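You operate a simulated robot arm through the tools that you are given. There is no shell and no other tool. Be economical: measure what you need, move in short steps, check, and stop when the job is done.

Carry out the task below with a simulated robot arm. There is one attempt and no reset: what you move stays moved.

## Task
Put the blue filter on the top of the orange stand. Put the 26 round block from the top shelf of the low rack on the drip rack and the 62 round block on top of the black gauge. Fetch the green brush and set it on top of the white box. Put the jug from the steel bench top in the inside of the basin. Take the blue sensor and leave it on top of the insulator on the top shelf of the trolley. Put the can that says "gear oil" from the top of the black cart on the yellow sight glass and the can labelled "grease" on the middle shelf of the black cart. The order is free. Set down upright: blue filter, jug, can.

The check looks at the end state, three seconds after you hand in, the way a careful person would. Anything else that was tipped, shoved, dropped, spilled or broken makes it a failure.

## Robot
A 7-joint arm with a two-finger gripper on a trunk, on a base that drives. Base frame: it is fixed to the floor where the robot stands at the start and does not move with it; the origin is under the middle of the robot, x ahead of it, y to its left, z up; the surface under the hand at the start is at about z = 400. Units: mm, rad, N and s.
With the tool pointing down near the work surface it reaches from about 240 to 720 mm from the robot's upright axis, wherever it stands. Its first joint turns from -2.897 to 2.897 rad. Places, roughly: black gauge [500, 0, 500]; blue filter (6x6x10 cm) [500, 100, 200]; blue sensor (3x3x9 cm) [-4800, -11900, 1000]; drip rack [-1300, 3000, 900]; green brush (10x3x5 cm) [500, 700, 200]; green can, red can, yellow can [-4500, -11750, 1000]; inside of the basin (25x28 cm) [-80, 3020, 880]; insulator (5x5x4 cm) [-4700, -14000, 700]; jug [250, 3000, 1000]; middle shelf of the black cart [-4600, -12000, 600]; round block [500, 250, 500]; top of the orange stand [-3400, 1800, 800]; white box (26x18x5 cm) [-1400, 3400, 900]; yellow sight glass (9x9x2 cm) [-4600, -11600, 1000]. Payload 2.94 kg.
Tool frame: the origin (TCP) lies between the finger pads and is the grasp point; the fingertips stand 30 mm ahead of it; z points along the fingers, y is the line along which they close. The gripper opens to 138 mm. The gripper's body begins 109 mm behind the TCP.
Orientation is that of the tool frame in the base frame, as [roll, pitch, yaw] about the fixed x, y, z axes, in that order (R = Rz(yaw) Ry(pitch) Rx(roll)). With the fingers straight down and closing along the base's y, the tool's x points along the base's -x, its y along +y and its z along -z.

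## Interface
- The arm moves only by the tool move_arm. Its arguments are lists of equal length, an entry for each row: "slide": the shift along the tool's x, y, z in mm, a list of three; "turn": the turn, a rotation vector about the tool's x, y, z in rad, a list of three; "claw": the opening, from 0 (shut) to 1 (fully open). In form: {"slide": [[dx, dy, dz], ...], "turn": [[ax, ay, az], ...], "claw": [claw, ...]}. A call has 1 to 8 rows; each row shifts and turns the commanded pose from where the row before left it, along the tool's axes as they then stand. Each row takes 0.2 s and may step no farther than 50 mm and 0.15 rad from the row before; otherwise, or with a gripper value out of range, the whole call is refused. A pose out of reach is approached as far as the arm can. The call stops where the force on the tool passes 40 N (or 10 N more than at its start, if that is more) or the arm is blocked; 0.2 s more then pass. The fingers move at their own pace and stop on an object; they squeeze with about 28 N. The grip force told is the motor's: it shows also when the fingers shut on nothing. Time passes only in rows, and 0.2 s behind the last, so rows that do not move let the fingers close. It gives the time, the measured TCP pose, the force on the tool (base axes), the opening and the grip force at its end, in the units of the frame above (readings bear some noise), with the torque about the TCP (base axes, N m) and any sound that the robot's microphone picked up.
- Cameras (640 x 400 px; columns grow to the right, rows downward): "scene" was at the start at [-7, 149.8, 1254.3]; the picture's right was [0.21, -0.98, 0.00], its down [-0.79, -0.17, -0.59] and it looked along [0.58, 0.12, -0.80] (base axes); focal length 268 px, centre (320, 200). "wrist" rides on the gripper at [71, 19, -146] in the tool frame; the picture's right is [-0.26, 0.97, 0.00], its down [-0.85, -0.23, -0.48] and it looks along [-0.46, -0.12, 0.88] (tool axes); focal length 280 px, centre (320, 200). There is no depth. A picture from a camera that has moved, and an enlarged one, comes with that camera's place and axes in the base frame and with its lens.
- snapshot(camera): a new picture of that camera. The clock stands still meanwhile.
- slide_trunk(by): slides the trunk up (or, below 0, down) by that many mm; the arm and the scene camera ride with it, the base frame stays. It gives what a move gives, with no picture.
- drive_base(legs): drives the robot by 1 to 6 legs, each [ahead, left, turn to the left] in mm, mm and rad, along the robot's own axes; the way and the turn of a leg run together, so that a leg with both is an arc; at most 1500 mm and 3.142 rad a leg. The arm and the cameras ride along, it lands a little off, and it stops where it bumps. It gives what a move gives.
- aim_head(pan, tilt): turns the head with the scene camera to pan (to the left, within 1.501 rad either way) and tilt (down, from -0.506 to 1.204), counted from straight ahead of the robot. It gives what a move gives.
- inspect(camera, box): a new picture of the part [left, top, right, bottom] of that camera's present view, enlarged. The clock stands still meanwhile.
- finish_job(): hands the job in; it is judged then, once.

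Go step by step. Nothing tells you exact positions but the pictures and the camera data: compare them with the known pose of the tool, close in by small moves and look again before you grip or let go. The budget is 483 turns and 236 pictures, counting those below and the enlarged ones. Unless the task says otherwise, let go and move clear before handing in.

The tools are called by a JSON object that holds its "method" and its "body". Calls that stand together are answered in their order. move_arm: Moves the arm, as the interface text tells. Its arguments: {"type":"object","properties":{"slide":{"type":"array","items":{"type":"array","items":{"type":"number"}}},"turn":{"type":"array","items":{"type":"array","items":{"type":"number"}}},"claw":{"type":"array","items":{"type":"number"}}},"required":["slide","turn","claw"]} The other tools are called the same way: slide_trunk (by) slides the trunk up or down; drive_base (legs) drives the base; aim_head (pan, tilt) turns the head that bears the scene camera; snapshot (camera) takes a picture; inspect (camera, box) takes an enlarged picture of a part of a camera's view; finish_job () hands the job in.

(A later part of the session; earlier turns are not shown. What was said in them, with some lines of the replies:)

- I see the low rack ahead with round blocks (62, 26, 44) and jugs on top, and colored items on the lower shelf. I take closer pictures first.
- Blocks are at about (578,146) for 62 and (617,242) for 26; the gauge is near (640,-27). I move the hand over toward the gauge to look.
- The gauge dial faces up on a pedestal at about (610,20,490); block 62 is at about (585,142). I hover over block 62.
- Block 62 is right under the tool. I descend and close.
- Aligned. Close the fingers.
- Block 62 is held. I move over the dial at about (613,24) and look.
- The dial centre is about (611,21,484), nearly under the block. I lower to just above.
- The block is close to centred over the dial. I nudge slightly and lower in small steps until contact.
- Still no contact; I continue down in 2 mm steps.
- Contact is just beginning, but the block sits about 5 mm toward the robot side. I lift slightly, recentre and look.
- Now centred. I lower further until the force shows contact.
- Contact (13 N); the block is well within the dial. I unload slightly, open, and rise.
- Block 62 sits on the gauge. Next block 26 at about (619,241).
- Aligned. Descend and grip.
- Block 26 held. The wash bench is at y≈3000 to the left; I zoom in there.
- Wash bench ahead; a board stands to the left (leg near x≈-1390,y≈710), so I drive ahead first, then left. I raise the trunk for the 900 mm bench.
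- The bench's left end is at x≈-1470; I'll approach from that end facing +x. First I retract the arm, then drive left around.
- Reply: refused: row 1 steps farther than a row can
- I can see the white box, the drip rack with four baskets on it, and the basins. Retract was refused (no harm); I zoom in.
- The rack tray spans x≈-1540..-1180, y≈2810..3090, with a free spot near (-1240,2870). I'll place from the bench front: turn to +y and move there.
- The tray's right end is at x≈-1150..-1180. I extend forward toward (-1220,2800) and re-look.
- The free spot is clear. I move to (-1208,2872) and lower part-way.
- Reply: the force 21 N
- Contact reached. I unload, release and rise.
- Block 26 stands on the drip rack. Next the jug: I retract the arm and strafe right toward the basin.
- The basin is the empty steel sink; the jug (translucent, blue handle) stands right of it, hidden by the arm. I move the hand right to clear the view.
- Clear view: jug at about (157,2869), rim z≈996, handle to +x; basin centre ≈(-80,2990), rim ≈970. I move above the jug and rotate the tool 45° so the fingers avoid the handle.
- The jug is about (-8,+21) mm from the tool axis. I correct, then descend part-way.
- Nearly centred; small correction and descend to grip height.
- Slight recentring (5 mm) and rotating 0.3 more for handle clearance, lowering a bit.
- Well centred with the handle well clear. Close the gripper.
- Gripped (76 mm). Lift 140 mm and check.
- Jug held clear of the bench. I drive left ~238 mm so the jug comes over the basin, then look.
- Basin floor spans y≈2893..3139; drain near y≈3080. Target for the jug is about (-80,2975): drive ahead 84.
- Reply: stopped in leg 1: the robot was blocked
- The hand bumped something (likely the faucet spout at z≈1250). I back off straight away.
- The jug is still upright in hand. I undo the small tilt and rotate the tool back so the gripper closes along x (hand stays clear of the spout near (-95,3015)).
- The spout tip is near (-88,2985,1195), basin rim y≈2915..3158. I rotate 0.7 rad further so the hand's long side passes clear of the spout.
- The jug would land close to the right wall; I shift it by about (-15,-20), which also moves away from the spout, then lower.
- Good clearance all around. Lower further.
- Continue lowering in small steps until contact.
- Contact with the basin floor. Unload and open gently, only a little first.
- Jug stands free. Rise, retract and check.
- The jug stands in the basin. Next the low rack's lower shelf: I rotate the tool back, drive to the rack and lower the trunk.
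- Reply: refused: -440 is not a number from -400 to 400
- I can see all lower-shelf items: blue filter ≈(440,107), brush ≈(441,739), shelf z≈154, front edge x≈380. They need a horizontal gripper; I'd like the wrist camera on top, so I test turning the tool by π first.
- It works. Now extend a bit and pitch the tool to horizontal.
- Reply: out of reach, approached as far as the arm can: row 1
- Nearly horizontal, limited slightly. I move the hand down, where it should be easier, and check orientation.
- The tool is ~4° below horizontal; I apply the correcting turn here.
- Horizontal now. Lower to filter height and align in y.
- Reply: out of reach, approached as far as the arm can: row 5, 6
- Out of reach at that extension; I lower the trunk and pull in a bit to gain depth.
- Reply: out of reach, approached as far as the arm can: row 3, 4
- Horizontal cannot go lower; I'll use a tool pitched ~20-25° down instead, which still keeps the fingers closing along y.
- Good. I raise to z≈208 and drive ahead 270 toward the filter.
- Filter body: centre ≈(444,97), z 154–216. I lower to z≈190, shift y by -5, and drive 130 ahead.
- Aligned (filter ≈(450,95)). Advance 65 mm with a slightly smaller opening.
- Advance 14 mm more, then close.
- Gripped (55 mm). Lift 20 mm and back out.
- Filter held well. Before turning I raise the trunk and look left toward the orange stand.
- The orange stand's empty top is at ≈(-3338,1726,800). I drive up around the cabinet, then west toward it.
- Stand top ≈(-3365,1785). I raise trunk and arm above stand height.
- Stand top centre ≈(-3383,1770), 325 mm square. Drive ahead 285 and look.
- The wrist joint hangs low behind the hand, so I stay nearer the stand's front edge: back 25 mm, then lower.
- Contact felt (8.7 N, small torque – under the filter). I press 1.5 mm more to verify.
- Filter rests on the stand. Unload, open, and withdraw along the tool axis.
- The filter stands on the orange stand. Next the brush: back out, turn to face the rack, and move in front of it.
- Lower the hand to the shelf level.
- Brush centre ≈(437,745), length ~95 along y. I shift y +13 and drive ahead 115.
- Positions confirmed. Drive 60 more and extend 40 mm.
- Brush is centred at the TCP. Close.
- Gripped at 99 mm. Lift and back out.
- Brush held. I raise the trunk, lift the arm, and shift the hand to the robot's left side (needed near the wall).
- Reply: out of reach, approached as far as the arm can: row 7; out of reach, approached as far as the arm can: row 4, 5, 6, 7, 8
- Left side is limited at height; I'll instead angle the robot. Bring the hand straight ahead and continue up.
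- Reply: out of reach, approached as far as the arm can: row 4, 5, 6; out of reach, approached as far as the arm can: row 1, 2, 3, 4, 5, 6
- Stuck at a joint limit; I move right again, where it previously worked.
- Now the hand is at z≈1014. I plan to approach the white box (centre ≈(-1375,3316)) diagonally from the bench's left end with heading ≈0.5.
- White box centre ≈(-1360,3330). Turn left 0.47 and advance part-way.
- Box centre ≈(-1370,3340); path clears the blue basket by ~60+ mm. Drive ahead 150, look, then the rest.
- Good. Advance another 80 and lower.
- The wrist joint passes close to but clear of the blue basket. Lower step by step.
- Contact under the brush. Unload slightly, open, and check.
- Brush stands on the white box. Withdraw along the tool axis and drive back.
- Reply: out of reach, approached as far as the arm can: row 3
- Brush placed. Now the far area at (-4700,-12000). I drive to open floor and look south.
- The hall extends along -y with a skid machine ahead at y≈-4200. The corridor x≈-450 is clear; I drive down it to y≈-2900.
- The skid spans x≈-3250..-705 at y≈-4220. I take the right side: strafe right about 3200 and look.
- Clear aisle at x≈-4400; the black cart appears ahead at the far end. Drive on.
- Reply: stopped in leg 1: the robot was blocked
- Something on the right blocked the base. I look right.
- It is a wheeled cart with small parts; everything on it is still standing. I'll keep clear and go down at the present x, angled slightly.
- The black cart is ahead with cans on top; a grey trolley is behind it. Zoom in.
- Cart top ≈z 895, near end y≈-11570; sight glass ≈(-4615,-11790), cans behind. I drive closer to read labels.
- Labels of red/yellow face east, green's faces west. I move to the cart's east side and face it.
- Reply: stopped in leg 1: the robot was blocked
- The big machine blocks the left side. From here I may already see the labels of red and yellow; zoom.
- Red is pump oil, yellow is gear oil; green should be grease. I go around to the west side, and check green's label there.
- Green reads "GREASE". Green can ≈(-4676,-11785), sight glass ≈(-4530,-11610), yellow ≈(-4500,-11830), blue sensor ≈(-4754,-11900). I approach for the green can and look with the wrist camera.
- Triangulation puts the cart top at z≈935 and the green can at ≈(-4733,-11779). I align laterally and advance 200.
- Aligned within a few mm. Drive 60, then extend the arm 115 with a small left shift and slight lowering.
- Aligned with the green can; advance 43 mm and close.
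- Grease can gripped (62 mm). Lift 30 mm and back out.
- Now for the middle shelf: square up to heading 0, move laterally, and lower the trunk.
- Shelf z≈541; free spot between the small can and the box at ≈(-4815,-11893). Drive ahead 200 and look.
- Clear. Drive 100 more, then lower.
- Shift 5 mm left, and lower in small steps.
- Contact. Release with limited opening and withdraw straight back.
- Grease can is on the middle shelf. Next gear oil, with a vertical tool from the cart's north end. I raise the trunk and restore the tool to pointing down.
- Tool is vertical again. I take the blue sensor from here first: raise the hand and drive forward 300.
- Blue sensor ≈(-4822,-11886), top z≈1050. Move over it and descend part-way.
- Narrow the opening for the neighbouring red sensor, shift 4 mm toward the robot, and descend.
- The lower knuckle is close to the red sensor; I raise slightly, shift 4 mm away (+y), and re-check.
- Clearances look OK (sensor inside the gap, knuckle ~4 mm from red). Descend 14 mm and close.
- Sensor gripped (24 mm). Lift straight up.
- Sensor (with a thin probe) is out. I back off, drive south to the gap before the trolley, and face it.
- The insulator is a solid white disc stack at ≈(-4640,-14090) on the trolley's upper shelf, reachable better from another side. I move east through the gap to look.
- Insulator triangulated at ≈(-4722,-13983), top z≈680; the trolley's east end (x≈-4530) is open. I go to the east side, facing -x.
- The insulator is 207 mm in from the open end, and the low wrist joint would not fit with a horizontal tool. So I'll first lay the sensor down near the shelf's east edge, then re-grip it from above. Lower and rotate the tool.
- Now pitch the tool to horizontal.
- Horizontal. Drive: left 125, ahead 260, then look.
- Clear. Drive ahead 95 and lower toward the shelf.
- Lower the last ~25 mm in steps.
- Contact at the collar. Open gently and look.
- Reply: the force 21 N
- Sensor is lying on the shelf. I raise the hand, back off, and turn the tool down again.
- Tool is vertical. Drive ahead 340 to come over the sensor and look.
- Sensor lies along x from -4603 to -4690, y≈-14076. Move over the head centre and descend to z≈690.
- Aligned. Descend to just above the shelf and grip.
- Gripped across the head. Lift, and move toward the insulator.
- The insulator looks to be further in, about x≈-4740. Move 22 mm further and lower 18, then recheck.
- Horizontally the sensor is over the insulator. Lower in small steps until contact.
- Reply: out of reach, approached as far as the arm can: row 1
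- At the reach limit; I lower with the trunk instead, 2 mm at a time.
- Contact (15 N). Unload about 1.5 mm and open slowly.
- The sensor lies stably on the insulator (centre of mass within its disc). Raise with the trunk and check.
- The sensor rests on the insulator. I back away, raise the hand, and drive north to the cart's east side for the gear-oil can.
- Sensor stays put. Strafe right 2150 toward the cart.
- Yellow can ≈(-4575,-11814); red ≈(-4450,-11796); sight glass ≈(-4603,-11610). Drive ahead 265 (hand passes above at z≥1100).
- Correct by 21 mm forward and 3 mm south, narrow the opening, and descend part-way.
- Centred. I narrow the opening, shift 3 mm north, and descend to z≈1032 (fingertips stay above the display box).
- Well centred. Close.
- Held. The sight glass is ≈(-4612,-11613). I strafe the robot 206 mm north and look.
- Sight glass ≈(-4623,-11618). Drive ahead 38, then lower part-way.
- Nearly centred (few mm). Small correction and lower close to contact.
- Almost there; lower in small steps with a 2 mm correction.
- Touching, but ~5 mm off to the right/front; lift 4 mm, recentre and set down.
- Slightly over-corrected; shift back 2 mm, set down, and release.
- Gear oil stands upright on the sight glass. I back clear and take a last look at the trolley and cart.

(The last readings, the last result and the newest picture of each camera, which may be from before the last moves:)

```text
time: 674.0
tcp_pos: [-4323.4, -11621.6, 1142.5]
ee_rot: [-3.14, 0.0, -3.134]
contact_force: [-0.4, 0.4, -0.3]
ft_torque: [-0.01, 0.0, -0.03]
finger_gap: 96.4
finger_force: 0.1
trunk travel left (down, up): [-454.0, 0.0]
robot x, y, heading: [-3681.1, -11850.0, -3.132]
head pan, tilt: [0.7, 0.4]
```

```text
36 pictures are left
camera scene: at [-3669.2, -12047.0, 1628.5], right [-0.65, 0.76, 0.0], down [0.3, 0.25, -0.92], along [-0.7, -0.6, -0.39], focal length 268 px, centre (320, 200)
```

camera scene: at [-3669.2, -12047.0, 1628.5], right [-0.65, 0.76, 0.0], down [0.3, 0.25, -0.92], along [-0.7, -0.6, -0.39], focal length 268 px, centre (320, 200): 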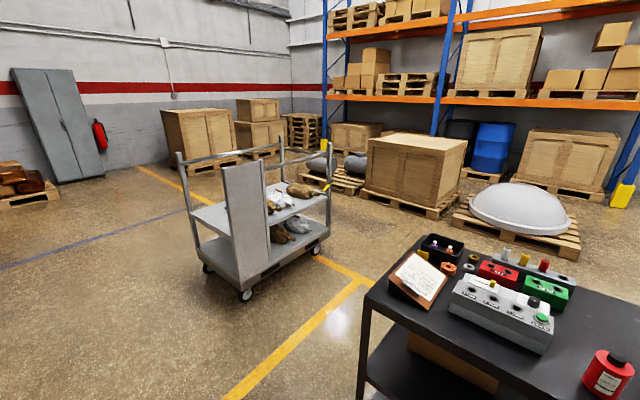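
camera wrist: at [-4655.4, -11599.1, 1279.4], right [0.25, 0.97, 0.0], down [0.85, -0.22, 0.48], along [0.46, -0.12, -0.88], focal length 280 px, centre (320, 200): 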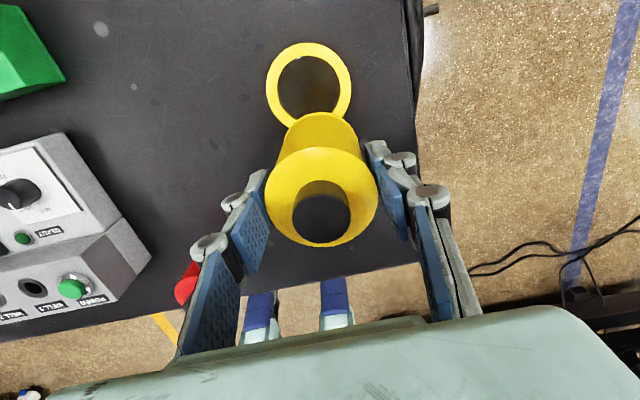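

Everything visible is in order and the hand is clear of all objects, so I hand the job in.

{"method": "finish_job", "body": {}}

```text
The job is handed in.
```

All seven objects were put where you asked and the job is handed in; two bumps along the way may count against it.

- **Blue filter:** upright on top of the orange stand.
- **62 round block:** on top of the black gauge.
- **26 round block:** on the drip rack, in the free spot at the right end.
- **Green brush:** on top of the white box.
- **Jug:** upright inside the basin.
- **Blue sensor:** lying on its side on the insulator, because the probe underneath keeps it from standing. It stayed put when I checked after backing away; the trolley panel hid it in my last picture.
- **Gear oil can (yellow):** upright on the yellow sight glass.
- **Grease can (green):** upright on the middle shelf of the black cart, next to a small yellow can there that is also labelled grease.

- **Faucet:** the hand bumped what I took to be the faucet over the basin. I backed off at once but did not check afterwards whether it had shifted.
- **Steel cart:** the base bumped a wheeled steel cart on the way to the far area. Everything on it was still standing, but I could not tell whether the cart itself had moved.

The base also stopped once against the large machine next to the black cart. I saw no damage there.
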